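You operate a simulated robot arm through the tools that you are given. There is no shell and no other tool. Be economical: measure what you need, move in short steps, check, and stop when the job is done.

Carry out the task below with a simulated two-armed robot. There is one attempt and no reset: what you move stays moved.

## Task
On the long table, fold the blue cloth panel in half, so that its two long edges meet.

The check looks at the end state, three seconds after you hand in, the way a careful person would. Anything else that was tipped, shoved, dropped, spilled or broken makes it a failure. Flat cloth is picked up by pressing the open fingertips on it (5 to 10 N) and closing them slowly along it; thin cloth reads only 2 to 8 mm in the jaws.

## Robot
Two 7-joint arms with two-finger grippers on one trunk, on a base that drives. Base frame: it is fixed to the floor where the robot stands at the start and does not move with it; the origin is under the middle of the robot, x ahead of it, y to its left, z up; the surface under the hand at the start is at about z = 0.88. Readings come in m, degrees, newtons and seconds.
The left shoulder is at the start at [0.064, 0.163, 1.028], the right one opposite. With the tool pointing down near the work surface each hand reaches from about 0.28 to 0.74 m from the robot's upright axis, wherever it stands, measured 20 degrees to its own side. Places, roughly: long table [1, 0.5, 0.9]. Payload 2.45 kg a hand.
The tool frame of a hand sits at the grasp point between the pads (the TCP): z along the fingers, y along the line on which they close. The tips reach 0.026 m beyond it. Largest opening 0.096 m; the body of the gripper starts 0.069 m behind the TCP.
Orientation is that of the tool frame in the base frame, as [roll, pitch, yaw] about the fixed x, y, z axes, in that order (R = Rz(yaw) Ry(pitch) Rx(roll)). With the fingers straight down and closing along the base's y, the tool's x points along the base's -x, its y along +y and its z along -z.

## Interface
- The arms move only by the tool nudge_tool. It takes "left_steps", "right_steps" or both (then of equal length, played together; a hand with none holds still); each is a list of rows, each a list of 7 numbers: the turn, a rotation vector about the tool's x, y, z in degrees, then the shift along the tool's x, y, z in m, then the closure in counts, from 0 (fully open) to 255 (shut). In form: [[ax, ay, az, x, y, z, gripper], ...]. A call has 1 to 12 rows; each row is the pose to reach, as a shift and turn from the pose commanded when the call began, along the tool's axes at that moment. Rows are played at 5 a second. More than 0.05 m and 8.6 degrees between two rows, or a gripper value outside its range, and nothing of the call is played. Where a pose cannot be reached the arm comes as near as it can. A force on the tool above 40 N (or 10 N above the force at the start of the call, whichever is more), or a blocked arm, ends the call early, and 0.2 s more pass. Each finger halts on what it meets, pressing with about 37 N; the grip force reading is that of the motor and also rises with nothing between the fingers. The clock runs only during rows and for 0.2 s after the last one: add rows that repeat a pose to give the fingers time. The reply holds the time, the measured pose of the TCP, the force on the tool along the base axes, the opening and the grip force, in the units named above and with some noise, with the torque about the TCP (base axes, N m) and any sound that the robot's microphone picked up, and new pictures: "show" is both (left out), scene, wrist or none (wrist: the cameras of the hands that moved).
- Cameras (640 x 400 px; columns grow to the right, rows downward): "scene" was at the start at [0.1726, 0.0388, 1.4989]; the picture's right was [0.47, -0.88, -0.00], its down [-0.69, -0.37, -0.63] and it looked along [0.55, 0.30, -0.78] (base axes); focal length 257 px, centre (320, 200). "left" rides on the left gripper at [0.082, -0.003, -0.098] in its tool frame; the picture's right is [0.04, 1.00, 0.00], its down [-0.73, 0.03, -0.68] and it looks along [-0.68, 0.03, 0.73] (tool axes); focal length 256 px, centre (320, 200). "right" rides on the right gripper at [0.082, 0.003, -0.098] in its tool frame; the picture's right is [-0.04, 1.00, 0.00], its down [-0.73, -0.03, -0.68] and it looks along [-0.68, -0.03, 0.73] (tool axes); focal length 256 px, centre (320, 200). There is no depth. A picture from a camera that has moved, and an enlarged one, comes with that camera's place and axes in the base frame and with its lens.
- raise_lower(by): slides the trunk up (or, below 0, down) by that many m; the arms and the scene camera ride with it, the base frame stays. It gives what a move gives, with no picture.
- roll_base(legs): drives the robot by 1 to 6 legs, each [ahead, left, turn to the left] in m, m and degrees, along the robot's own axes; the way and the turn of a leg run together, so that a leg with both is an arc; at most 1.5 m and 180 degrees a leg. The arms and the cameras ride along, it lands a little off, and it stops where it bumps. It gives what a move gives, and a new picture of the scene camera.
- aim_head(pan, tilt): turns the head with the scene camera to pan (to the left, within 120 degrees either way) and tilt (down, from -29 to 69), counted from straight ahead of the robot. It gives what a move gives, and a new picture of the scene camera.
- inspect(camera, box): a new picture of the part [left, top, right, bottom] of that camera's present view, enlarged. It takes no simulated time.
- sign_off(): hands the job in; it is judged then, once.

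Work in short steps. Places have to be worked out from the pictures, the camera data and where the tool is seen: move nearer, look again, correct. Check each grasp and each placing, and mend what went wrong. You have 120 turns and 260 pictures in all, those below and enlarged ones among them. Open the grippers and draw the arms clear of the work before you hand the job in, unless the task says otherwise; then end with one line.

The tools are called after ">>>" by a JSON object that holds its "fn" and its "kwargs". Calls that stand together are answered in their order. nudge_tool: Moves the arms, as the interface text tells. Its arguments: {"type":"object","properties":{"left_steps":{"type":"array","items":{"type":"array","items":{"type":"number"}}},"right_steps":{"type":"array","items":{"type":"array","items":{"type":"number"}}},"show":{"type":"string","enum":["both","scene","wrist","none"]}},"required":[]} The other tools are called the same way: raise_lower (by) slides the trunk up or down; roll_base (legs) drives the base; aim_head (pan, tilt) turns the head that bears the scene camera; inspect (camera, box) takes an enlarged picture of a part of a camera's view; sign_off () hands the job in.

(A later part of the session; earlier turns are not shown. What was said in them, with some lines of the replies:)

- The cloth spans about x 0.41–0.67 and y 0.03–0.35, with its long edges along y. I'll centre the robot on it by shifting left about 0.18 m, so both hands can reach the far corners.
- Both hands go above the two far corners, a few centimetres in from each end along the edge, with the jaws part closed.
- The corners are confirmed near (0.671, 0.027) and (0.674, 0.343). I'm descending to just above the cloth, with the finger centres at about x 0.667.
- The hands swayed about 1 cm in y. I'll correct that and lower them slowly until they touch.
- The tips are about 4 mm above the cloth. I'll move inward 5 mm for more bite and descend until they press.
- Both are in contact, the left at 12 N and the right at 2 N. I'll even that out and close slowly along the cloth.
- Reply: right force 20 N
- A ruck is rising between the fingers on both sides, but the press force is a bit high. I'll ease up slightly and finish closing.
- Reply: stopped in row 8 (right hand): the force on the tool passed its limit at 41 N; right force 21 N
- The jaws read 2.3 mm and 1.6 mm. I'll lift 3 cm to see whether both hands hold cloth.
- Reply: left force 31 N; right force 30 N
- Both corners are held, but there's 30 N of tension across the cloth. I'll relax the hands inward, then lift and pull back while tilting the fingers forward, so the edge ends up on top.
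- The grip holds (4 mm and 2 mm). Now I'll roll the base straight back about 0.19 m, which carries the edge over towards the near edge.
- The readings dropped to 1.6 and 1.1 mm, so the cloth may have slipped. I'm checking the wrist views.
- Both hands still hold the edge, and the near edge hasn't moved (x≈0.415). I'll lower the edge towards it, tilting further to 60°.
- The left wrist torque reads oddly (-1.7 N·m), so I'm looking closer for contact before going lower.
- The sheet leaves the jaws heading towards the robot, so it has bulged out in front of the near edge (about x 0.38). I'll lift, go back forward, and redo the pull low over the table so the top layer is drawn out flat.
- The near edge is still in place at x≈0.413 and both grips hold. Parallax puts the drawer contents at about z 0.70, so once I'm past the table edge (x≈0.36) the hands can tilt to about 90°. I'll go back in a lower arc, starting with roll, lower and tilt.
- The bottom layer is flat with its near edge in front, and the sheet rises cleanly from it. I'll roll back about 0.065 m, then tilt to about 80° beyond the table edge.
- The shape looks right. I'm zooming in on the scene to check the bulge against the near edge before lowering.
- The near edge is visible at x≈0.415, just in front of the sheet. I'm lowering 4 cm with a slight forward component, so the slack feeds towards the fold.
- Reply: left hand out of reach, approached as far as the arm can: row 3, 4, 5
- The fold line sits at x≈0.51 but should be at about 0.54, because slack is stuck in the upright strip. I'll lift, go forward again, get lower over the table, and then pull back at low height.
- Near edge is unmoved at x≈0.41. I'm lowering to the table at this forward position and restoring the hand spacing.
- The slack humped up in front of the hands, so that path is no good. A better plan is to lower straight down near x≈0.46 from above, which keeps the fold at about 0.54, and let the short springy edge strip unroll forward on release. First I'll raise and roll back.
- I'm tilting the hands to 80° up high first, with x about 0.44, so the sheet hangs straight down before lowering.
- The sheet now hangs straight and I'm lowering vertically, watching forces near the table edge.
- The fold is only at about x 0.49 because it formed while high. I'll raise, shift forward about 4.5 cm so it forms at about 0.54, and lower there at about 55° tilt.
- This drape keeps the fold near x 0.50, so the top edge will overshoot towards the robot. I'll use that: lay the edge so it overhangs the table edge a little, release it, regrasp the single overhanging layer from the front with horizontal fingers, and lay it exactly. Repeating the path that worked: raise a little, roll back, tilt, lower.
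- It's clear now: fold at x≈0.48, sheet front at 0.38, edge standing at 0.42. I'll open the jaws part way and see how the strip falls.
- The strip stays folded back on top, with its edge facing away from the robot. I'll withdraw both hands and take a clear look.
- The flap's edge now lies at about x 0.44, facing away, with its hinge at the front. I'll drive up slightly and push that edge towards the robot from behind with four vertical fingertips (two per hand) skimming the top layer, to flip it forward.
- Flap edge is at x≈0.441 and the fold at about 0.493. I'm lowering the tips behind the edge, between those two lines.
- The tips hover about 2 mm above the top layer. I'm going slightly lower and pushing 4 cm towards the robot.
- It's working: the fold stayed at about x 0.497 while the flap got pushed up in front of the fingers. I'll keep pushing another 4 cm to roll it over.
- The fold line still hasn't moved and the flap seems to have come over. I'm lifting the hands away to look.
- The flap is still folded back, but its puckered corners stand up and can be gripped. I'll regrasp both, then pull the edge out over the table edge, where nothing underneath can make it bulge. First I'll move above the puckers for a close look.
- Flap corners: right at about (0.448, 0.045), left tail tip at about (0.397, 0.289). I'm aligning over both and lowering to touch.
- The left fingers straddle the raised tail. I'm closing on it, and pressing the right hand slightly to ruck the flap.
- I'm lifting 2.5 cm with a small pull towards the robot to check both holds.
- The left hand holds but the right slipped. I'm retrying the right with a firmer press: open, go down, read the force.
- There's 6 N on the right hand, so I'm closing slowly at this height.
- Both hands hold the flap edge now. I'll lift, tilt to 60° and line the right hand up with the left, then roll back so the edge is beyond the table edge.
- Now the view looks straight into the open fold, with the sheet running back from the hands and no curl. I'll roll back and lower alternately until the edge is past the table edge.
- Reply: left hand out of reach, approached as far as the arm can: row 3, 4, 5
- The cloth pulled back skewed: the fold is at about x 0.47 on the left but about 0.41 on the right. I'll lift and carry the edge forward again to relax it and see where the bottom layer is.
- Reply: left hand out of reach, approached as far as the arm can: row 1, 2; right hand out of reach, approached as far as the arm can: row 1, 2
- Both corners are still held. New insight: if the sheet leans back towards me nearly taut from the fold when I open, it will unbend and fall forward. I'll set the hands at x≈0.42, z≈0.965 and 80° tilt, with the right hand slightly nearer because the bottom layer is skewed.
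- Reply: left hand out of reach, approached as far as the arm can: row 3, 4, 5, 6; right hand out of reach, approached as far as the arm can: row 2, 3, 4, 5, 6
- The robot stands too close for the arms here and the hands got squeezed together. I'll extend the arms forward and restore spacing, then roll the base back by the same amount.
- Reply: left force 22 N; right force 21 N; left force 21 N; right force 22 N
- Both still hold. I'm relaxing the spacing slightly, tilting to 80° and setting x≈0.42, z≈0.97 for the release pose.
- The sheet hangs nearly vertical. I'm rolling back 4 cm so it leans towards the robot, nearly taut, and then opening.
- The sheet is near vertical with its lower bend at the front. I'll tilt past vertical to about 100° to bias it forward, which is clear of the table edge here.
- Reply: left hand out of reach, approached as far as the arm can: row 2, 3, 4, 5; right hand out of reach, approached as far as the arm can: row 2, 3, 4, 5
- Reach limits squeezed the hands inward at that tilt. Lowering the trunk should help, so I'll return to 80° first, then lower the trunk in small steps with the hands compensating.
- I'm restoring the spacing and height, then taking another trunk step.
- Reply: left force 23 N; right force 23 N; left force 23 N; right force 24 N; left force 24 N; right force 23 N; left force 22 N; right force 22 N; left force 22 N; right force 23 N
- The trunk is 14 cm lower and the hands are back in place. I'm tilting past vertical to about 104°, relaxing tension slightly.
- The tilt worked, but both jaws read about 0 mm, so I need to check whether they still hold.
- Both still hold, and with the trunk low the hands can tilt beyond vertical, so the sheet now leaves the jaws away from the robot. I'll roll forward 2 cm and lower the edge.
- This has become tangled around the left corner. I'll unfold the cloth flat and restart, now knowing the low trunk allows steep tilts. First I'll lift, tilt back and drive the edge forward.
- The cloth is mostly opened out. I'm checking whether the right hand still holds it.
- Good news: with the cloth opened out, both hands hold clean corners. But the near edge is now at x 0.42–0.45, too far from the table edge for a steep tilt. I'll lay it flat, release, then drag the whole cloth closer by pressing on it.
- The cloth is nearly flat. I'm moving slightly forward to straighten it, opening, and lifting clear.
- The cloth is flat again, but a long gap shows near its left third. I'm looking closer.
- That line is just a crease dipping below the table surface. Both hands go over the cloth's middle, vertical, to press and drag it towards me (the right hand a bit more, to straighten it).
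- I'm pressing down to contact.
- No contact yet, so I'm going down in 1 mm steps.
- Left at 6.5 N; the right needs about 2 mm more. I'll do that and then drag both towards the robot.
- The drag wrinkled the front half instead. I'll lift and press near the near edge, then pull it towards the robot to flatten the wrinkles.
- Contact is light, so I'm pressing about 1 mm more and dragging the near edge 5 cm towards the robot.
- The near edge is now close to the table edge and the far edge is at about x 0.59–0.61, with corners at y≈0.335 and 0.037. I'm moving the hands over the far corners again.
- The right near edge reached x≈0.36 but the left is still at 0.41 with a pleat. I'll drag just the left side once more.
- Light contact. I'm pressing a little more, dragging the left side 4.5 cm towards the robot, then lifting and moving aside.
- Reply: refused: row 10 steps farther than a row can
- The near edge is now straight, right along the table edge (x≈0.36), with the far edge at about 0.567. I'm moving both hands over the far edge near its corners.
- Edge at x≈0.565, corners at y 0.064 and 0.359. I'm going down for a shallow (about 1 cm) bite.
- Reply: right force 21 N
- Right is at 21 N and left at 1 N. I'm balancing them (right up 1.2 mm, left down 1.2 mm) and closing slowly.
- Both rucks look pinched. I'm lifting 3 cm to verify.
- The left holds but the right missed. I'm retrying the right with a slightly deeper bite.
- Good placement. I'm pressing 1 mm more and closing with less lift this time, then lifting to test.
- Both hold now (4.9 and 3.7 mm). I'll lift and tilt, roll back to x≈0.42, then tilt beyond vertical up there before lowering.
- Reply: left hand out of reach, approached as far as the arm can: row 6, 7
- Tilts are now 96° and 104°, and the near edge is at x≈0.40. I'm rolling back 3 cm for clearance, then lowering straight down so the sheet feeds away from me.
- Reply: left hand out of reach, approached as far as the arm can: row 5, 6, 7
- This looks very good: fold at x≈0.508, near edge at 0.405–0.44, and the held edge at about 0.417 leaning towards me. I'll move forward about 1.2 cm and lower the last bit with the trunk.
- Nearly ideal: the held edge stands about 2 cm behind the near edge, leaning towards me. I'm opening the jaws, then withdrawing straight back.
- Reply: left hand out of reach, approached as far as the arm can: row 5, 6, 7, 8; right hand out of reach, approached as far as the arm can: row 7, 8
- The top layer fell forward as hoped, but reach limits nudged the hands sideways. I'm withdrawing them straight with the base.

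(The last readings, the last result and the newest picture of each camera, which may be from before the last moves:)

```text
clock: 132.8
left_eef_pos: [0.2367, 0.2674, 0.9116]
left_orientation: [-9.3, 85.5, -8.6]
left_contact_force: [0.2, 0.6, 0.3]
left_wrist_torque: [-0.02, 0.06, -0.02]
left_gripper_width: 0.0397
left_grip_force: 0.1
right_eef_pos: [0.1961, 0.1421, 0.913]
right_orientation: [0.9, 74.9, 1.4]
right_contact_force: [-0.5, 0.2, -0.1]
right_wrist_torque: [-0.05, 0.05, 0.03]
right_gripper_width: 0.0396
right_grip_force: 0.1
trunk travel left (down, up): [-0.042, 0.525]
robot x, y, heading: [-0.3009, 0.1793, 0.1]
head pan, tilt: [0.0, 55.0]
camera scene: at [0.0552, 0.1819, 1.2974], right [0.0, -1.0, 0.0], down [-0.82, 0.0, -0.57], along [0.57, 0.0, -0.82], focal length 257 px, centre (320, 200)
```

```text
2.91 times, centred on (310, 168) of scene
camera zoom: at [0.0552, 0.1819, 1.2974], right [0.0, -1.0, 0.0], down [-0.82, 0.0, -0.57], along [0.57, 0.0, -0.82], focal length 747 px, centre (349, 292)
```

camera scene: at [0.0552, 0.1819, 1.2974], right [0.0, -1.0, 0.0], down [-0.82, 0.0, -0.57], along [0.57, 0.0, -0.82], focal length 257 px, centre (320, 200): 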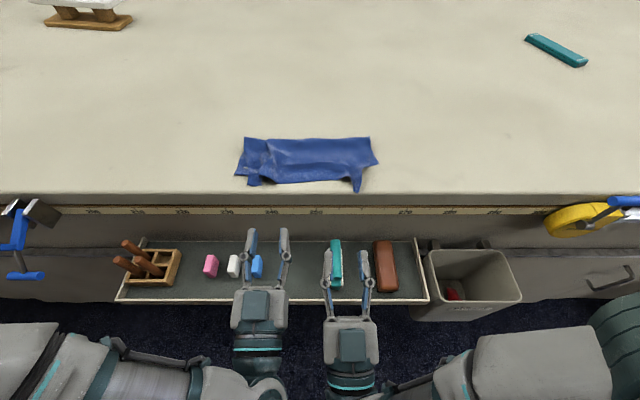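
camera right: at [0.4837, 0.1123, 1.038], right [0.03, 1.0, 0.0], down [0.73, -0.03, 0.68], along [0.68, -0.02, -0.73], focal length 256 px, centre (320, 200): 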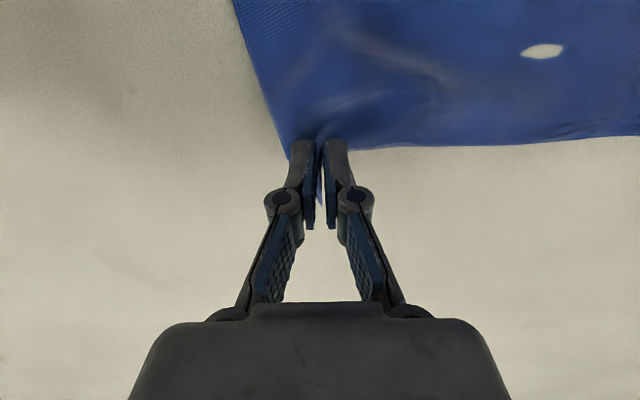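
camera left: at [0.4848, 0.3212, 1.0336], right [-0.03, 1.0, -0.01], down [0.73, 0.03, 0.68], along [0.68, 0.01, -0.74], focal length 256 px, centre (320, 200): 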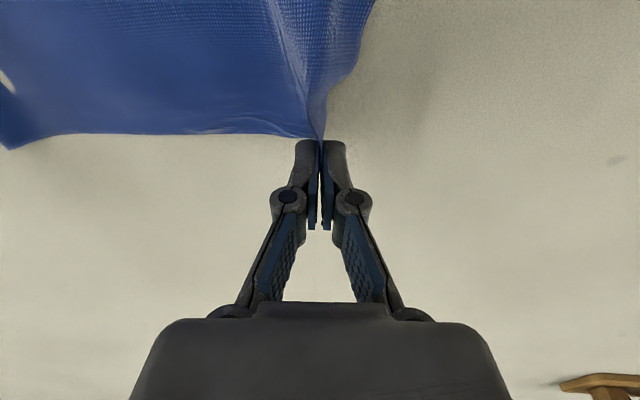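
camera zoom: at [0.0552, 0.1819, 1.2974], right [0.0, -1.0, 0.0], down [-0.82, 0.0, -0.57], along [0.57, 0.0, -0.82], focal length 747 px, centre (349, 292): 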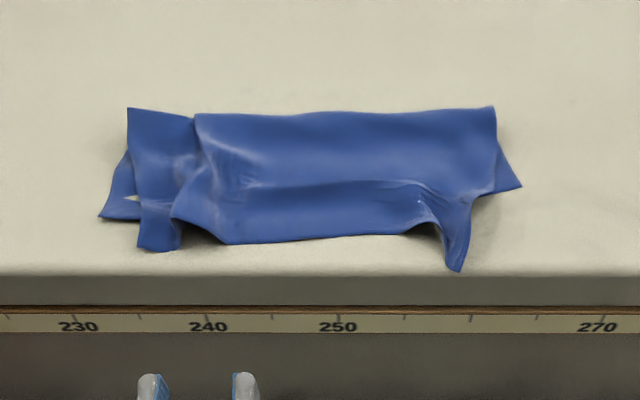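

The top layer now lies the right way: fold at x≈0.519, top edge at 0.387 over a bottom edge at about 0.41–0.44. What's left is the bunched corners, a pleat on the left and a gathered tail on the right. I'll bring the tools upright and up, then forward, to tidy the corners.

>>> {"fn": "nudge_tool", "kwargs": {"left_steps": [[0, 0, 0, -0.02, 0, 0.0015, 150], [0, 8, 0, -0.04, 0, 0.003, 150], [0, 16.5, 0, -0.06, 0.01, 0.005, 150], [0, 25, 0, -0.08, 0.02, 0.006, 150], [0, 33.5, 0, -0.1, 0.03, 0.008, 150], [0, 42, 0, -0.1, 0.04, 0.008, 150], [0, 50.5, 0, -0.1, 0.05, 0.008, 150], [0, 59, 0, -0.1, 0.05, 0.008, 150], [0, 67.5, 0, -0.1, 0.05, 0.008, 150], [0, 76, 0, -0.1, 0.05, 0.008, 150], [0, 84.5, 0, -0.1, 0.05, 0.008, 150], [0, 93, 0, -0.1, 0.05, 0.008, 150]], "right_steps": [[0, 8.5, 0, -0.02, 0, 0.005, 150], [0, 17, 0, -0.04, 0, 0.01, 150], [0, 25.5, 0, -0.06, -0.01, 0.016, 150], [0, 34, 0, -0.08, -0.02, 0.021, 150], [0, 42.5, 0, -0.097, -0.03, 0.026, 150], [0, 51, 0, -0.097, -0.04, 0.026, 150], [0, 59.5, 0, -0.097, -0.05, 0.026, 150], [0, 68, 0, -0.097, -0.05, 0.026, 150], [0, 76.5, 0, -0.097, -0.05, 0.026, 150], [0, 85, 0, -0.097, -0.05, 0.026, 150], [0, 93.5, 0, -0.097, -0.05, 0.026, 150], [0, 102, 0, -0.097, -0.05, 0.026, 150]], "show": "none"}}

>>> {"fn": "roll_base", "kwargs": {"legs": [[0.2, 0, 0]]}}

```text
clock: 135.3
left_eef_pos: [0.2305, 0.3174, 1.013]
left_orientation: [-179.2, 1.5, -179.3]
left_contact_force: [0.2, 0.1, 0.4]
left_wrist_torque: [0.01, 0.0, 0.01]
left_gripper_width: 0.0396
left_grip_force: 0.1
right_eef_pos: [0.1917, 0.089, 1.0169]
right_orientation: [179.7, 3.2, -179.4]
right_contact_force: [0.2, 0.7, 0.4]
right_wrist_torque: [0.0, 0.03, 0.03]
right_gripper_width: 0.0398
right_grip_force: 0.0
right hand out of reach, approached as far as the arm can: row 1
trunk travel left (down, up): [-0.042, 0.525]
robot x, y, heading: [-0.3021, 0.1808, 0.1]
head pan, tilt: [0.0, 55.0]
```

```text
clock: 136.9
left_eef_pos: [0.4331, 0.3201, 1.013]
left_orientation: [-179.3, 1.7, -179.0]
left_contact_force: [0.3, -0.4, 0.1]
left_wrist_torque: [-0.02, 0.01, 0.0]
left_gripper_width: 0.0394
left_grip_force: 0.1
right_eef_pos: [0.3944, 0.0909, 1.0165]
right_orientation: [179.7, 3.4, -179.3]
right_contact_force: [-0.3, -0.2, -0.9]
right_wrist_torque: [0.04, 0.06, -0.01]
right_gripper_width: 0.0396
right_grip_force: 0.0
trunk travel left (down, up): [-0.042, 0.525]
robot x, y, heading: [-0.1012, 0.181, 0.4]
head pan, tilt: [0.0, 55.0]
camera scene: at [0.2591, 0.1823, 1.2968], right [0.0, -1.0, 0.0], down [-0.82, 0.0, -0.57], along [0.57, 0.0, -0.82], focal length 257 px, centre (320, 200)
```

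scene: 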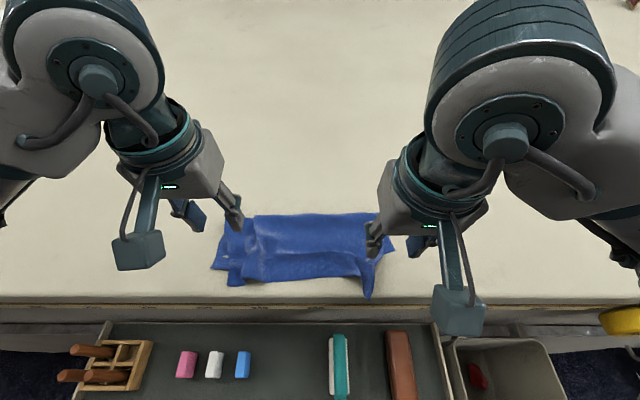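

I'm viewing both corners through the wrist cameras.

>>> {"fn": "inspect", "kwargs": {"camera": "right", "box": [0, 0, 640, 400]}}

>>> {"fn": "inspect", "kwargs": {"camera": "left", "box": [0, 0, 640, 400]}}

```text
1.00 times, centred on (320, 200) of right (not enlarged: the box is as wide or as high as the picture)
camera zoom: at [0.3069, 0.0945, 1.1097], right [0.03, 1.0, 0.01], down [0.69, -0.02, 0.72], along [0.72, -0.01, -0.69], focal length 256 px, centre (320, 200)
```

zoom: 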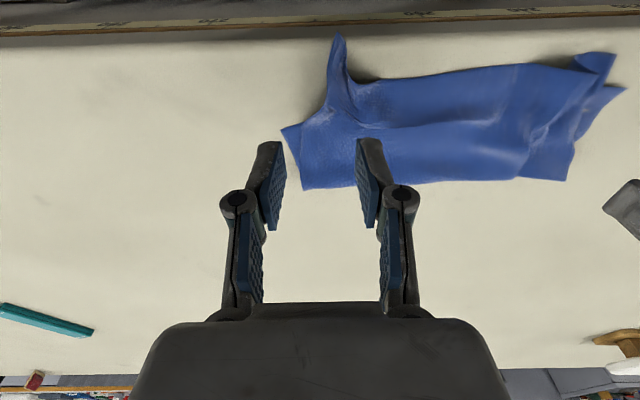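

```text
1.00 times, centred on (320, 200) of left (not enlarged: the box is as wide or as high as the picture)
camera zoom: at [0.3488, 0.3159, 1.1088], right [-0.06, 1.0, -0.01], down [0.71, 0.05, 0.7], along [0.7, 0.03, -0.71], focal length 256 px, centre (320, 200)
```

zoom: 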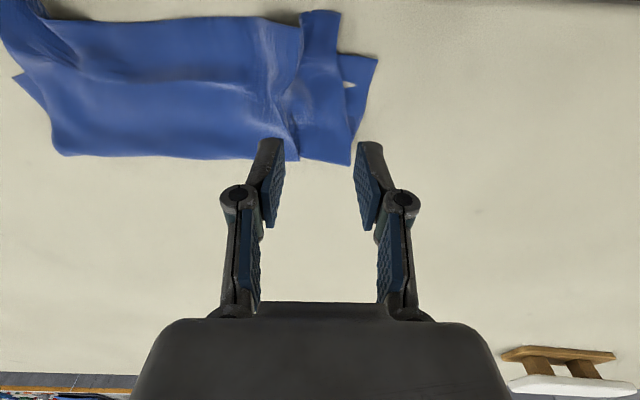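

Clear picture. The top-left corner needs to move about +3 cm in x and y, and the right tail about +5 cm in x and −4 cm in y. I'll use closed fingertips to press on each and drag it to place; going down first.

>>> {"fn": "nudge_tool", "kwargs": {"left_steps": [[0, -1.5, 0, 0.01, 0, 0.02, 255], [0, -1.5, 0, 0.02, -0.002, 0.045, 255], [0, -1.5, 0, 0.031, -0.002, 0.075, 255], [0, -1.5, 0, 0.031, -0.002, 0.095, 255], [0, -1.5, 0, 0.031, -0.002, 0.102, 255], [0, -1.5, 0, 0.031, -0.002, 0.102, 255]], "right_steps": [[0, -3, 0, 0.006, 0.005, 0.02, 255], [0, -3, 0, 0.012, 0.011, 0.045, 255], [0, -3, 0, 0.018, 0.017, 0.075, 255], [0, -3, 0, 0.018, 0.017, 0.095, 255], [0, -3, 0, 0.018, 0.017, 0.102, 255], [0, -3, 0, 0.018, 0.017, 0.102, 255]], "show": "wrist"}}

```text
clock: 138.3
left_eef_pos: [0.3982, 0.3164, 0.9122]
left_orientation: [-179.3, 3.5, -179.1]
left_contact_force: [-0.7, 0.9, -0.6]
left_wrist_torque: [-0.03, 0.0, -0.01]
left_gripper_width: 0.0
left_grip_force: 28.7
right_eef_pos: [0.378, 0.1109, 0.9173]
right_orientation: [179.6, 6.7, -179.3]
right_contact_force: [-0.2, -1.3, 0.7]
right_wrist_torque: [-0.03, -0.01, 0.0]
right_gripper_width: 0.0
right_grip_force: 28.6
trunk travel left (down, up): [-0.042, 0.525]
robot x, y, heading: [-0.0981, 0.1814, 0.2]
head pan, tilt: [0.0, 55.0]
camera right: at [0.2843, 0.1127, 1.0048], right [0.03, 1.0, 0.01], down [0.65, -0.02, 0.76], along [0.76, -0.01, -0.65], focal length 256 px, centre (320, 200)
camera left: at [0.3116, 0.3129, 1.0056], right [-0.06, 1.0, -0.01], down [0.69, 0.05, 0.72], along [0.72, 0.03, -0.69], focal length 256 px, centre (320, 200)
```

right: 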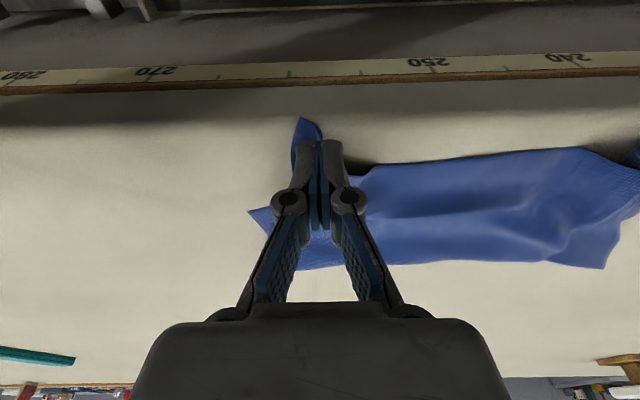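
left: 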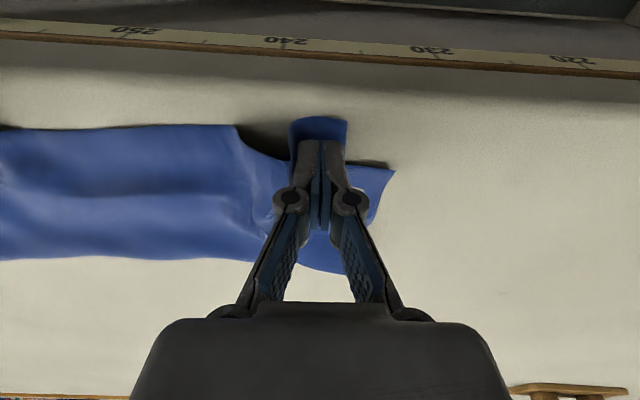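

Both are over the right spots. I'm pressing down and dragging: left outward, right forward and outward.

>>> {"fn": "nudge_tool", "kwargs": {"left_steps": [[0, 0, 0, 0, 0, 0.003, 255], [0, 0, 0, 0, 0, 0.0055, 255], [0, 0, 0, 0, 0, 0.0065, 255], [0, 0, 0, -0.003, 0.006, 0.0065, 255], [0, 0, 0, -0.006, 0.012, 0.0065, 255], [0, 0, 0, -0.01, 0.018, 0.0065, 255], [0, 0, 0, -0.014, 0.024, 0.0065, 255], [0, 0, 0, -0.018, 0.03, 0.0065, 255], [0, 0, 0, -0.022, 0.035, 0.0065, 255]], "right_steps": [[0, 0, 0, 0, 0, 0.004, 255], [0, 0, 0, 0, 0, 0.0075, 255], [0, 0, 0, 0, 0, 0.0095, 255], [0, 0, 0, -0.007, -0.007, 0.0095, 255], [0, 0, 0, -0.014, -0.014, 0.0095, 255], [0, 0, 0, -0.022, -0.021, 0.0095, 255], [0, 0, 0, -0.03, -0.028, 0.0095, 255], [0, 0, 0, -0.038, -0.035, 0.0095, 255], [0, 0, 0, -0.045, -0.042, 0.0095, 255]], "show": "wrist"}}

```text
clock: 140.3
left_eef_pos: [0.423, 0.3514, 0.9073]
left_orientation: [-179.3, 3.5, -179.1]
left_contact_force: [-0.4, 0.1, -0.2]
left_wrist_torque: [-0.01, -0.03, 0.0]
left_gripper_width: 0.0001
left_grip_force: 28.2
right_eef_pos: [0.4228, 0.0672, 0.9124]
right_orientation: [179.7, 6.6, -179.2]
right_contact_force: [0.5, 0.6, -0.5]
right_wrist_torque: [-0.02, -0.04, -0.02]
right_gripper_width: 0.0
right_grip_force: 28.4
trunk travel left (down, up): [-0.042, 0.525]
robot x, y, heading: [-0.1017, 0.1791, 0.2]
head pan, tilt: [0.0, 55.0]
camera right: at [0.33, 0.0705, 0.9999], right [0.03, 1.0, 0.01], down [0.65, -0.02, 0.76], along [0.76, -0.01, -0.65], focal length 256 px, centre (320, 200)
camera left: at [0.3353, 0.3476, 1.0006], right [-0.06, 1.0, -0.01], down [0.69, 0.05, 0.72], along [0.72, 0.03, -0.69], focal length 256 px, centre (320, 200)
```

right: 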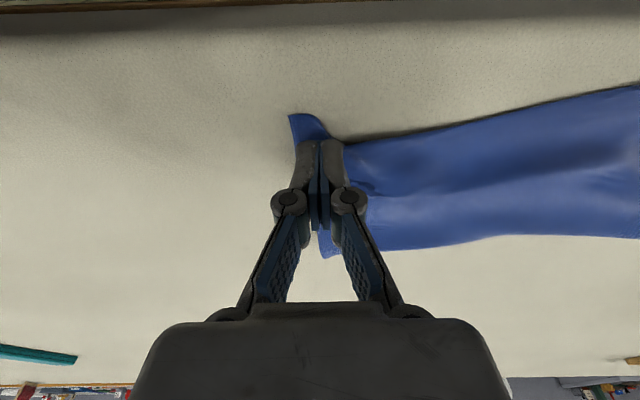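
left: 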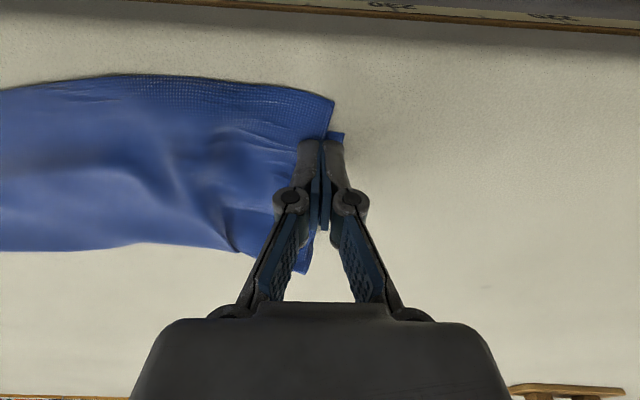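

That worked: the left pleat is gone and the right tail moved a lot. I'm lifting and looking.

>>> {"fn": "nudge_tool", "kwargs": {"left_steps": [[0, 0, 0, 0, 0, -0.03, 255], [0, 0, 0, 0, 0.02, -0.07, 255], [0, 0, 0, 0, 0.06, -0.09, 255], [0, 0, 0, 0, 0.09, -0.09, 255]], "right_steps": [[0, 0, 0, 0, 0, -0.03, 255], [0, 0, 0, 0, -0.02, -0.07, 255], [0, 0, 0, 0, -0.06, -0.09, 255], [0, 0, 0, 0, -0.09, -0.09, 255]], "show": "none"}}

>>> {"fn": "inspect", "kwargs": {"camera": "scene", "box": [190, 180, 430, 330]}}

```text
clock: 141.3
left_eef_pos: [0.415, 0.4438, 0.9954]
left_orientation: [-179.2, 3.5, -179.0]
left_contact_force: [-0.7, 0.3, -0.3]
left_wrist_torque: [0.0, -0.02, -0.01]
left_gripper_width: 0.0
left_grip_force: 28.7
right_eef_pos: [0.4143, -0.0237, 0.9995]
right_orientation: [179.7, 6.6, -179.3]
right_contact_force: [0.0, -1.1, -0.3]
right_wrist_torque: [0.0, -0.01, 0.0]
right_gripper_width: 0.0
right_grip_force: 28.6
trunk travel left (down, up): [-0.042, 0.525]
robot x, y, heading: [-0.0981, 0.1804, 0.2]
head pan, tilt: [0.0, 55.0]
```

```text
2.67 times, centred on (310, 255) of scene
camera zoom: at [0.2583, 0.1822, 1.2968], right [0.0, -1.0, 0.0], down [-0.82, 0.0, -0.57], along [0.57, 0.0, -0.82], focal length 685 px, centre (347, 53)
```

zoom: 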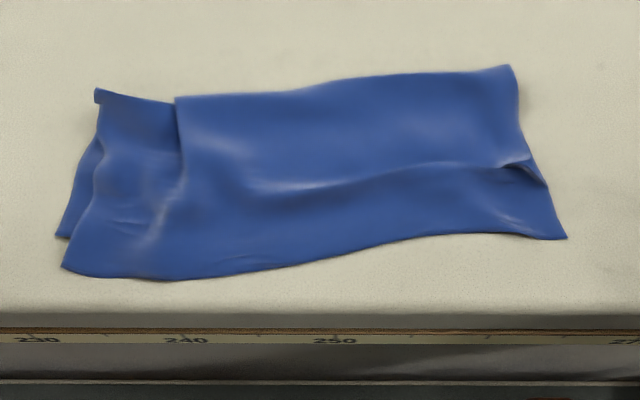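

Very close now. The top edge overshoots the bottom edge by about 2 cm on the left and 3.5 cm on the right. I'll press on the overhanging strip near each corner and push it forward by that much.

>>> {"fn": "nudge_tool", "kwargs": {"left_steps": [[0, 0, 0, 0.006, -0.036, 0.01, 255], [0, 0, 0, 0.012, -0.072, 0.03, 255], [0, 0, 0, 0.017, -0.109, 0.05, 255], [0, 0, 0, 0.017, -0.109, 0.075, 255], [0, 0, 0, 0.017, -0.109, 0.086, 255], [0, 0, 0, 0.017, -0.109, 0.0895, 255], [0, 0, 0, 0.012, -0.109, 0.0895, 255], [0, 0, 0, 0.007, -0.109, 0.0895, 255], [0, 0, 0, 0.002, -0.109, 0.0895, 255], [0, 0, 0, -0.003, -0.109, 0.0895, 255], [0, 0, 0, -0.003, -0.109, 0.06, 255], [0, 0, 0, 0, -0.075, 0.03, 255]], "right_steps": [[0, 0, 0, -0.003, 0.028, 0.01, 255], [0, 0, 0, -0.006, 0.057, 0.03, 255], [0, 0, 0, -0.006, 0.086, 0.05, 255], [0, 0, 0, -0.006, 0.086, 0.075, 255], [0, 0, 0, -0.006, 0.086, 0.086, 255], [0, 0, 0, -0.006, 0.086, 0.0905, 255], [0, 0, 0, -0.014, 0.086, 0.0905, 255], [0, 0, 0, -0.022, 0.086, 0.0905, 255], [0, 0, 0, -0.031, 0.086, 0.0905, 255], [0, 0, 0, -0.04, 0.086, 0.0905, 255], [0, 0, 0, -0.04, 0.086, 0.06, 255], [0, 0, 0, -0.03, 0.05, 0.03, 255]], "show": "none"}}

>>> {"fn": "inspect", "kwargs": {"camera": "scene", "box": [190, 180, 430, 330]}}

```text
clock: 143.9
left_eef_pos: [0.415, 0.3689, 0.9706]
left_orientation: [-179.3, 3.8, -179.1]
left_contact_force: [-1.5, 0.0, 1.5]
left_wrist_torque: [-0.02, -0.08, 0.01]
left_gripper_width: 0.0
left_grip_force: 28.8
right_eef_pos: [0.4451, 0.0276, 0.9777]
right_orientation: [179.7, 6.7, -179.2]
right_contact_force: [-0.3, 0.3, 0.4]
right_wrist_torque: [-0.04, -0.03, 0.0]
right_gripper_width: 0.0002
right_grip_force: 28.8
trunk travel left (down, up): [-0.042, 0.525]
robot x, y, heading: [-0.1022, 0.1823, 0.4]
head pan, tilt: [0.0, 55.0]
```

```text
2.67 times, centred on (310, 255) of scene
camera zoom: at [0.2551, 0.182, 1.2983], right [0.0, -1.0, 0.0], down [-0.82, 0.0, -0.57], along [0.57, 0.0, -0.82], focal length 685 px, centre (347, 53)
```

zoom: 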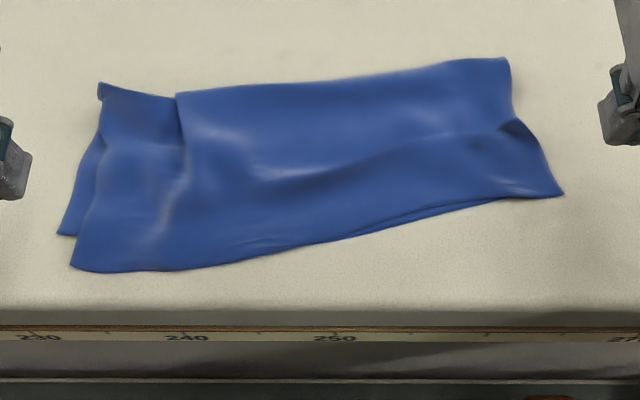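

The right corner now matches within about 1 cm. The left still overshoots by about 2 cm, so I'll push it again a bit firmer, at two places along the edge.

>>> {"fn": "nudge_tool", "kwargs": {"left_steps": [[0, 0, 0, 0.017, -0.031, 0.03, 255], [0, 0, 0, 0.017, -0.031, 0.056, 255], [0, 0, 0, 0.017, -0.031, 0.061, 255], [0, 0, 0, 0.009, -0.031, 0.061, 255], [0, 0, 0, 0.0, -0.031, 0.061, 255], [0, 0, 0, -0.008, -0.031, 0.061, 255], [0, 0, 0, -0.008, -0.031, 0.03, 255], [0, 0, 0, 0.015, -0.07, 0.03, 255], [0, 0, 0, 0.017, -0.1, 0.055, 255], [0, 0, 0, 0.017, -0.1, 0.0605, 255], [0, 0, 0, 0.008, -0.1, 0.0605, 255], [0, 0, 0, 0.0, -0.1, 0.0605, 255]], "show": "wrist"}}

```text
clock: 146.6
left_eef_pos: [0.4215, 0.2648, 0.9087]
left_orientation: [-179.4, 3.5, -179.1]
left_contact_force: [-0.7, 0.5, -0.4]
left_wrist_torque: [0.02, 0.0, 0.01]
left_gripper_width: 0.0001
left_grip_force: 28.7
right_eef_pos: [0.4467, 0.0267, 0.9743]
right_orientation: [179.7, 6.6, -179.3]
right_contact_force: [0.6, 0.4, -0.1]
right_wrist_torque: [-0.01, 0.02, 0.04]
right_gripper_width: 0.0
right_grip_force: 28.9
trunk travel left (down, up): [-0.042, 0.525]
robot x, y, heading: [-0.0992, 0.1841, 0.1]
head pan, tilt: [0.0, 55.0]
camera left: at [0.3352, 0.2618, 1.0011], right [-0.06, 1.0, -0.01], down [0.69, 0.05, 0.72], along [0.72, 0.03, -0.69], focal length 256 px, centre (320, 200)
```

left: 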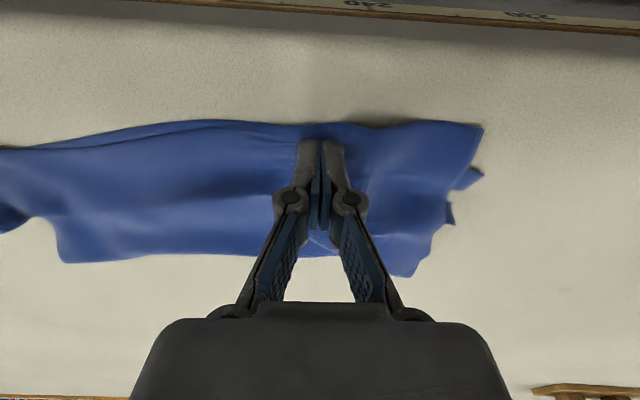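

The push also moved the bottom layer. The bottom-left corner is exposed at about (0.43, 0.36), roughly 3 cm behind the top corner, so I'll press on that exposed strip and pull the bottom corner towards me instead.

>>> {"fn": "nudge_tool", "kwargs": {"left_steps": [[0, 0, 0, 0, 0, -0.03, 255], [0, 0, 0, -0.005, 0.035, -0.04, 255], [0, 0, 0, -0.012, 0.07, -0.04, 255], [0, 0, 0, -0.018, 0.094, -0.025, 255], [0, 0, 0, -0.018, 0.094, -0.006, 255], [0, 0, 0, -0.018, 0.094, 0.0005, 255], [0, 0, 0, -0.011, 0.094, 0.001, 255], [0, 0, 0, -0.004, 0.094, 0.001, 255], [0, 0, 0, 0.003, 0.094, 0.001, 255], [0, 0, 0, 0.01, 0.094, 0.001, 255], [0, 0, 0, 0.01, 0.1, -0.03, 255], [0, 0, 0, 0.01, 0.13, -0.06, 255]], "show": "none"}}

>>> {"fn": "inspect", "kwargs": {"camera": "scene", "box": [190, 180, 430, 330]}}

```text
clock: 149.2
left_eef_pos: [0.4056, 0.3972, 0.967]
left_orientation: [-179.3, 3.5, -179.0]
left_contact_force: [0.1, 0.0, 0.1]
left_wrist_torque: [-0.02, -0.01, 0.0]
left_gripper_width: 0.0
left_grip_force: 28.6
right_eef_pos: [0.4456, 0.0267, 0.9756]
right_orientation: [179.8, 6.7, -179.3]
right_contact_force: [-0.3, 0.8, 0.4]
right_wrist_torque: [-0.03, 0.0, 0.01]
right_gripper_width: 0.0001
right_grip_force: 28.2
trunk travel left (down, up): [-0.042, 0.525]
robot x, y, heading: [-0.0994, 0.1791, 0.4]
head pan, tilt: [0.0, 55.0]
```

```text
2.67 times, centred on (310, 255) of scene
camera zoom: at [0.257, 0.1832, 1.2975], right [0.0, -1.0, 0.0], down [-0.82, 0.0, -0.57], along [0.57, 0.0, -0.82], focal length 685 px, centre (347, 53)
```

zoom: 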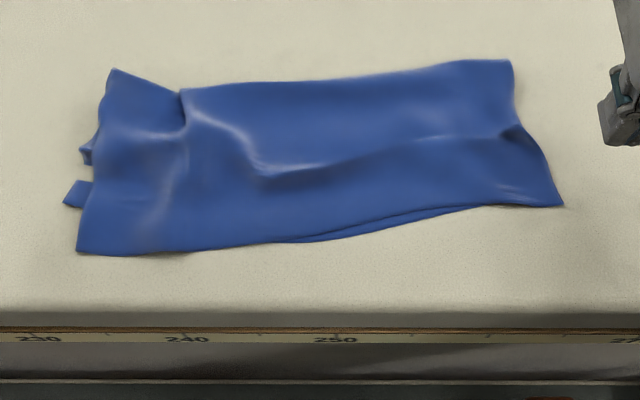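

The bottom corner wasn't actually touched. I'm repeating 3 mm lower.

>>> {"fn": "nudge_tool", "kwargs": {"left_steps": [[0, 0, 0, -0.014, -0.016, 0.02, 255], [0, 0, 0, -0.028, -0.034, 0.045, 255], [0, 0, 0, -0.028, -0.034, 0.058, 255], [0, 0, 0, -0.028, -0.034, 0.062, 255], [0, 0, 0, -0.028, -0.034, 0.0635, 255], [0, 0, 0, -0.028, -0.034, 0.065, 255], [0, 0, 0, -0.028, -0.034, 0.0655, 255]], "show": "wrist"}}

```text
clock: 150.8
left_eef_pos: [0.4394, 0.3614, 0.907]
left_orientation: [-179.1, 3.8, -179.0]
left_contact_force: [11.0, 1.1, 26.7]
left_wrist_torque: [0.02, -0.08, 0.02]
left_gripper_width: 0.0
left_grip_force: 29.0
right_eef_pos: [0.4466, 0.0257, 0.9761]
right_orientation: [179.6, 6.7, -179.3]
right_contact_force: [1.1, -0.8, 0.8]
right_wrist_torque: [-0.02, 0.03, 0.04]
right_gripper_width: 0.0001
right_grip_force: 28.7
trunk travel left (down, up): [-0.042, 0.525]
robot x, y, heading: [-0.0997, 0.182, 0.4]
head pan, tilt: [0.0, 55.0]
camera left: at [0.351, 0.3586, 0.9984], right [-0.06, 1.0, -0.02], down [0.69, 0.05, 0.73], along [0.73, 0.03, -0.69], focal length 256 px, centre (320, 200)
```

left: 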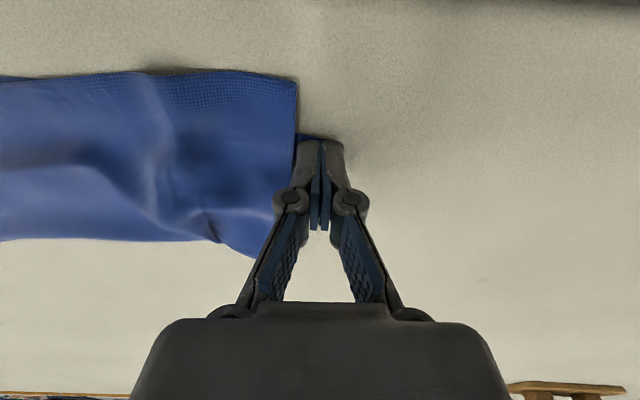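

Firm contact on the exposed bottom corner. I'm easing off slightly and dragging it 3 cm towards me.

>>> {"fn": "nudge_tool", "kwargs": {"left_steps": [[0, 0, 0, 0, 0, -0.0007, 255], [0, 0, 0, 0.006, 0, -0.0007, 255], [0, 0, 0, 0.012, 0, -0.0007, 255], [0, 0, 0, 0.018, 0, -0.0007, 255], [0, 0, 0, 0.024, 0, -0.0007, 255], [0, 0, 0, 0.031, 0, -0.0007, 255], [0, 0, 0, 0.031, 0.0, -0.02, 255], [0, 0, 0, 0.031, 0.03, -0.05, 255], [0, 0, 0, 0.031, 0.07, -0.06, 255]], "show": "none"}}

>>> {"fn": "inspect", "kwargs": {"camera": "scene", "box": [190, 180, 430, 330]}}

```text
clock: 151.5
left_eef_pos: [0.4259, 0.3615, 0.9075]
left_orientation: [-179.1, 3.9, -179.2]
left_contact_force: [-1.4, -0.6, 5.5]
left_wrist_torque: [-0.07, 0.13, 0.01]
left_gripper_width: 0.0002
left_grip_force: 28.6
right_eef_pos: [0.4434, 0.0262, 0.9761]
right_orientation: [179.7, 6.8, -179.3]
right_contact_force: [-0.2, 0.3, -0.1]
right_wrist_torque: [-0.03, -0.01, 0.01]
right_gripper_width: 0.0
right_grip_force: 28.7
trunk travel left (down, up): [-0.042, 0.525]
robot x, y, heading: [-0.1023, 0.1797, 0.3]
head pan, tilt: [0.0, 55.0]
stopped in row 3 (left hand): the force on the tool passed its limit at 41 N (the readings are from after the stop); the commanded pose is now the measured one
```

```text
2.67 times, centred on (310, 255) of scene
camera zoom: at [0.2588, 0.1816, 1.2961], right [0.0, -1.0, 0.0], down [-0.82, 0.0, -0.57], along [0.57, 0.0, -0.82], focal length 685 px, centre (347, 53)
```

zoom: 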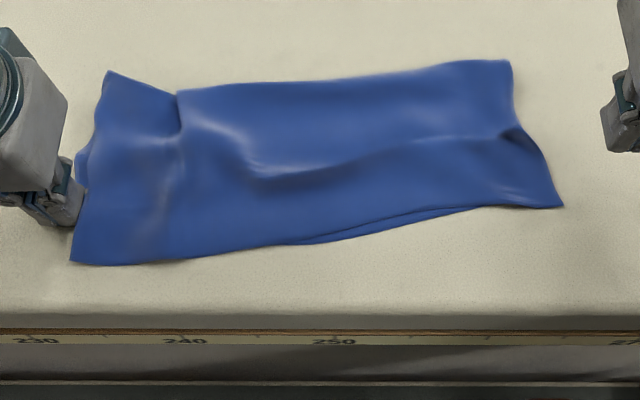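

It stopped on a force peak after 1.3 cm, and the press is now 5.5 N. I'm finishing the drag gently.

>>> {"fn": "nudge_tool", "kwargs": {"left_steps": [[0, 0, 0, 0.004, 0, 0, 255], [0, 0, 0, 0.009, 0, -0.0003, 255], [0, 0, 0, 0.014, 0, -0.0003, 255], [0, 0, 0, 0.02, 0, -0.0005, 255], [0, 0, 0, 0.02, 0.0, -0.02, 255], [0, 0, 0, 0.02, 0.03, -0.05, 255], [0, 0, 0, 0.02, 0.07, -0.06, 255]], "show": "none"}}

>>> {"fn": "inspect", "kwargs": {"camera": "scene", "box": [190, 180, 430, 330]}}

>>> {"fn": "inspect", "kwargs": {"camera": "left", "box": [0, 0, 640, 400]}}

```text
clock: 153.1
left_eef_pos: [0.4014, 0.4338, 0.9623]
left_orientation: [-179.0, 3.8, -179.1]
left_contact_force: [1.1, 0.1, -1.0]
left_wrist_torque: [-0.04, 0.01, 0.02]
left_gripper_width: 0.0
left_grip_force: 28.6
right_eef_pos: [0.4428, 0.0281, 0.979]
right_orientation: [179.9, 6.9, -179.3]
right_contact_force: [0.3, 0.7, -0.1]
right_wrist_torque: [-0.02, -0.01, 0.0]
right_gripper_width: 0.0
right_grip_force: 28.2
trunk travel left (down, up): [-0.042, 0.525]
robot x, y, heading: [-0.1007, 0.1809, 0.1]
head pan, tilt: [0.0, 55.0]
```

```text
2.67 times, centred on (310, 255) of scene
camera zoom: at [0.2582, 0.1848, 1.2969], right [0.0, -1.0, 0.0], down [-0.82, 0.0, -0.57], along [0.57, 0.0, -0.82], focal length 685 px, centre (347, 53)
```

zoom: 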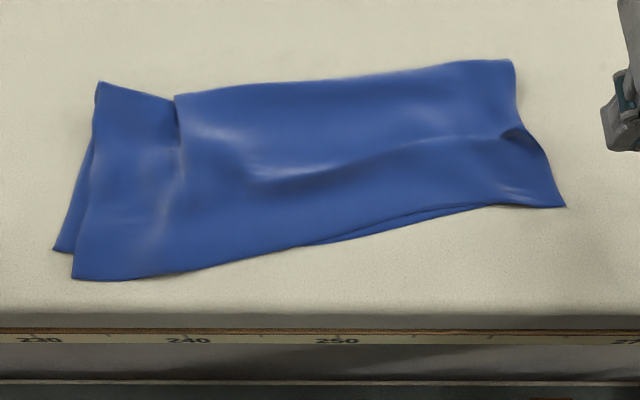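

```text
1.00 times, centred on (320, 200) of left (not enlarged: the box is as wide or as high as the picture)
camera zoom: at [0.3141, 0.43, 1.0547], right [-0.06, 1.0, -0.02], down [0.68, 0.05, 0.73], along [0.73, 0.03, -0.69], focal length 256 px, centre (320, 200)
```

zoom: 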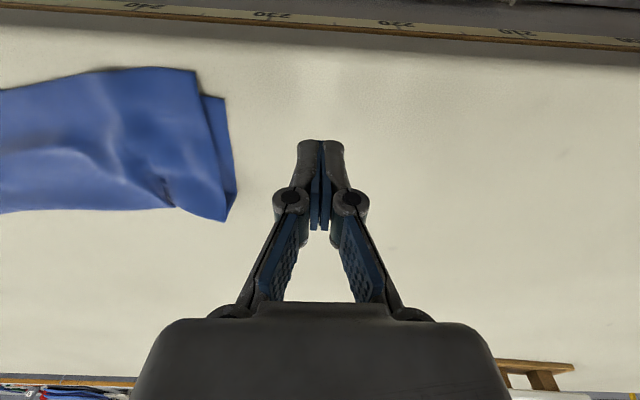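

Left mismatch is now about 1.7 cm in x and 1.5 cm in y. One light press on the top corner, pushing it forward and outward.

>>> {"fn": "nudge_tool", "kwargs": {"left_steps": [[0, 0, 0, -0.002, -0.035, 0, 255], [0, 0, 0, -0.004, -0.07, 0, 255], [0, 0, 0, -0.004, -0.099, 0.02, 255], [0, 0, 0, -0.004, -0.099, 0.045, 255], [0, 0, 0, -0.004, -0.099, 0.054, 255], [0, 0, 0, -0.004, -0.099, 0.057, 255], [0, 0, 0, -0.009, -0.095, 0.057, 255], [0, 0, 0, -0.014, -0.09, 0.057, 255], [0, 0, 0, -0.019, -0.086, 0.057, 255], [0, 0, 0, -0.024, -0.082, 0.057, 255], [0, 0, 0, -0.024, -0.082, 0.03, 255], [0, 0, 0, -0.02, -0.05, 0, 255]], "show": "none"}}

>>> {"fn": "inspect", "kwargs": {"camera": "scene", "box": [190, 180, 430, 330]}}

```text
clock: 155.7
left_eef_pos: [0.4232, 0.382, 0.9676]
left_orientation: [-179.2, 4.0, -179.1]
left_contact_force: [-0.4, 0.6, -0.2]
left_wrist_torque: [-0.02, 0.02, 0.01]
left_gripper_width: 0.0002
left_grip_force: 27.9
right_eef_pos: [0.4414, 0.028, 0.9788]
right_orientation: [179.9, 7.0, -179.3]
right_contact_force: [-0.6, -0.1, 0.0]
right_wrist_torque: [0.01, -0.01, 0.0]
right_gripper_width: 0.0001
right_grip_force: 28.5
trunk travel left (down, up): [-0.042, 0.525]
robot x, y, heading: [-0.0988, 0.1838, -0.1]
head pan, tilt: [0.0, 55.0]
```

```text
2.67 times, centred on (310, 255) of scene
camera zoom: at [0.2569, 0.183, 1.2976], right [0.0, -1.0, 0.0], down [-0.82, 0.0, -0.57], along [0.57, 0.0, -0.82], focal length 685 px, centre (347, 53)
```

zoom: 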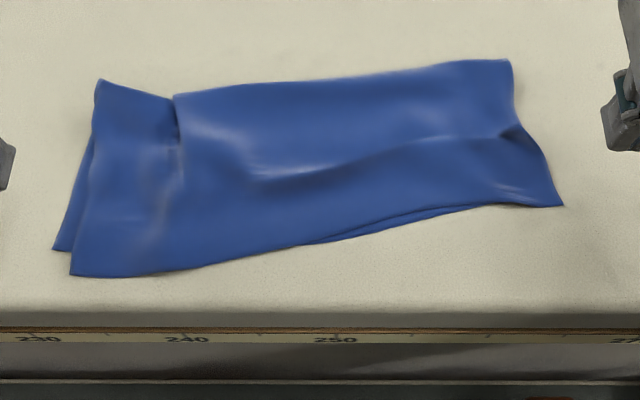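

It barely touched. I'm repeating once, 1.5 mm lower.

>>> {"fn": "nudge_tool", "kwargs": {"left_steps": [[0, 0, 0, 0.008, -0.025, 0.01, 255], [0, 0, 0, 0.018, -0.049, 0.03, 255], [0, 0, 0, 0.018, -0.049, 0.05, 255], [0, 0, 0, 0.018, -0.049, 0.0565, 255], [0, 0, 0, 0.018, -0.049, 0.0588, 255], [0, 0, 0, 0.013, -0.045, 0.0588, 255], [0, 0, 0, 0.008, -0.04, 0.0588, 255], [0, 0, 0, 0.003, -0.036, 0.0588, 255], [0, 0, 0, -0.003, -0.032, 0.0588, 255], [0, 0, 0, -0.003, -0.032, 0.03, 255], [0, 0, 0, 0, 0, 0, 255]], "show": "none"}}

>>> {"fn": "inspect", "kwargs": {"camera": "scene", "box": [190, 180, 430, 330]}}

```text
clock: 158.1
left_eef_pos: [0.4199, 0.3841, 0.9681]
left_orientation: [-179.3, 4.0, -179.0]
left_contact_force: [0.0, 0.4, -0.6]
left_wrist_torque: [0.0, -0.04, -0.01]
left_gripper_width: 0.0002
left_grip_force: 28.8
right_eef_pos: [0.4401, 0.0266, 0.9782]
right_orientation: [179.8, 7.0, -179.3]
right_contact_force: [-0.1, 0.6, -0.9]
right_wrist_torque: [-0.01, -0.01, -0.01]
right_gripper_width: 0.0
right_grip_force: 28.5
trunk travel left (down, up): [-0.042, 0.525]
robot x, y, heading: [-0.1022, 0.1814, 0.1]
head pan, tilt: [0.0, 55.0]
```

```text
2.67 times, centred on (310, 255) of scene
camera zoom: at [0.2571, 0.1829, 1.2975], right [0.0, -1.0, 0.0], down [-0.82, 0.0, -0.57], along [0.57, 0.0, -0.82], focal length 685 px, centre (347, 53)
```

zoom: 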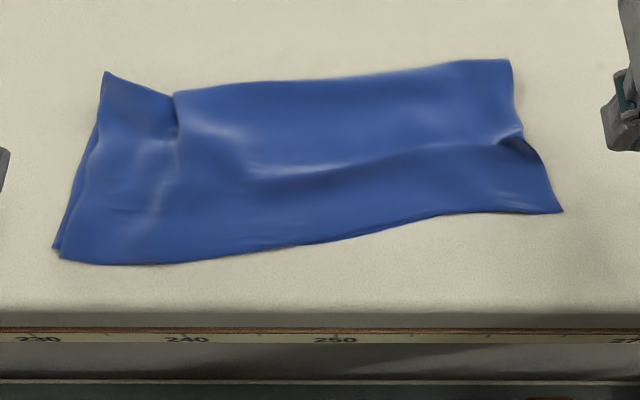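

The two long edges now coincide within about 1 cm all along. I'm opening the grippers, lifting, and backing away.

>>> {"fn": "nudge_tool", "kwargs": {"left_steps": [[0, 0, 0, 0, 0.02, -0.03, 200], [0, 0, 0, 0, 0.04, -0.06, 100], [0, 0, 0, 0, 0.06, -0.09, 0], [0, 0, 0, 0, 0.06, -0.09, 0]], "right_steps": [[0, 0, 0, 0, -0.02, -0.03, 200], [0, 0, 0, 0, -0.04, -0.06, 100], [0, 0, 0, 0, -0.06, -0.09, 0], [0, 0, 0, 0, -0.06, -0.09, 0]], "show": "none"}}

>>> {"fn": "roll_base", "kwargs": {"legs": [[-0.2, 0, 0]]}}

```text
clock: 159.1
left_eef_pos: [0.422, 0.4405, 1.0427]
left_orientation: [-179.1, 4.0, -179.0]
left_contact_force: [0.1, -1.0, 0.0]
left_wrist_torque: [0.02, 0.01, 0.02]
left_gripper_width: 0.096
left_grip_force: 0.1
left hand out of reach, approached as far as the arm can: row 3, 4
right_eef_pos: [0.4318, -0.0355, 1.0651]
right_orientation: [179.8, 6.8, -179.3]
right_contact_force: [-1.2, 0.7, -0.5]
right_wrist_torque: [-0.01, 0.01, 0.0]
right_gripper_width: 0.096
right_grip_force: 0.0
trunk travel left (down, up): [-0.042, 0.525]
robot x, y, heading: [-0.1039, 0.1814, 0.3]
head pan, tilt: [0.0, 55.0]
```

```text
clock: 160.7
left_eef_pos: [0.2195, 0.4419, 1.0441]
left_orientation: [-179.1, 4.1, -178.8]
left_contact_force: [-0.1, 0.1, 0.3]
left_wrist_torque: [0.01, -0.03, -0.01]
left_gripper_width: 0.0958
left_grip_force: 0.0
right_eef_pos: [0.231, -0.033, 1.0665]
right_orientation: [179.8, 6.9, -179.2]
right_contact_force: [0.2, 0.4, 0.1]
right_wrist_torque: [0.01, -0.03, -0.04]
right_gripper_width: 0.0962
right_grip_force: 0.0
trunk travel left (down, up): [-0.042, 0.525]
robot x, y, heading: [-0.3038, 0.1818, 0.2]
head pan, tilt: [0.0, 55.0]
camera scene: at [0.0578, 0.1824, 1.297], right [0.01, -1.0, 0.0], down [-0.82, -0.01, -0.57], along [0.57, 0.0, -0.82], focal length 257 px, centre (320, 200)
```

scene: 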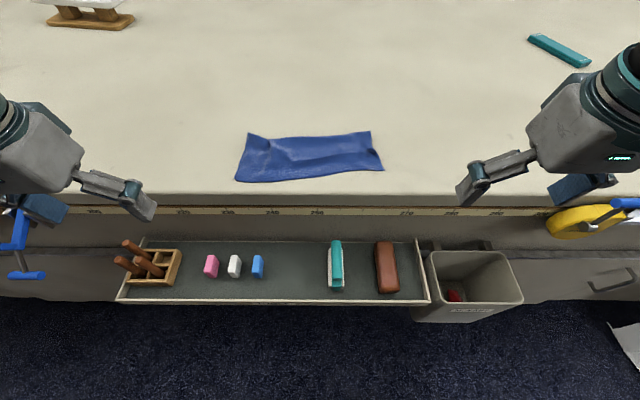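

The cloth is folded with its long edges meeting, the other objects look undisturbed, and the arms are clear with the grippers open. Handing in.

>>> {"fn": "sign_off", "kwargs": {}}

```text
The job is handed in.
```

The blue cloth is folded in half and handed in. Its two long edges meet to within about 1 cm by the camera, though a few soft wrinkles remain in the top layer. The grippers are open and clear, and nothing else looks moved.
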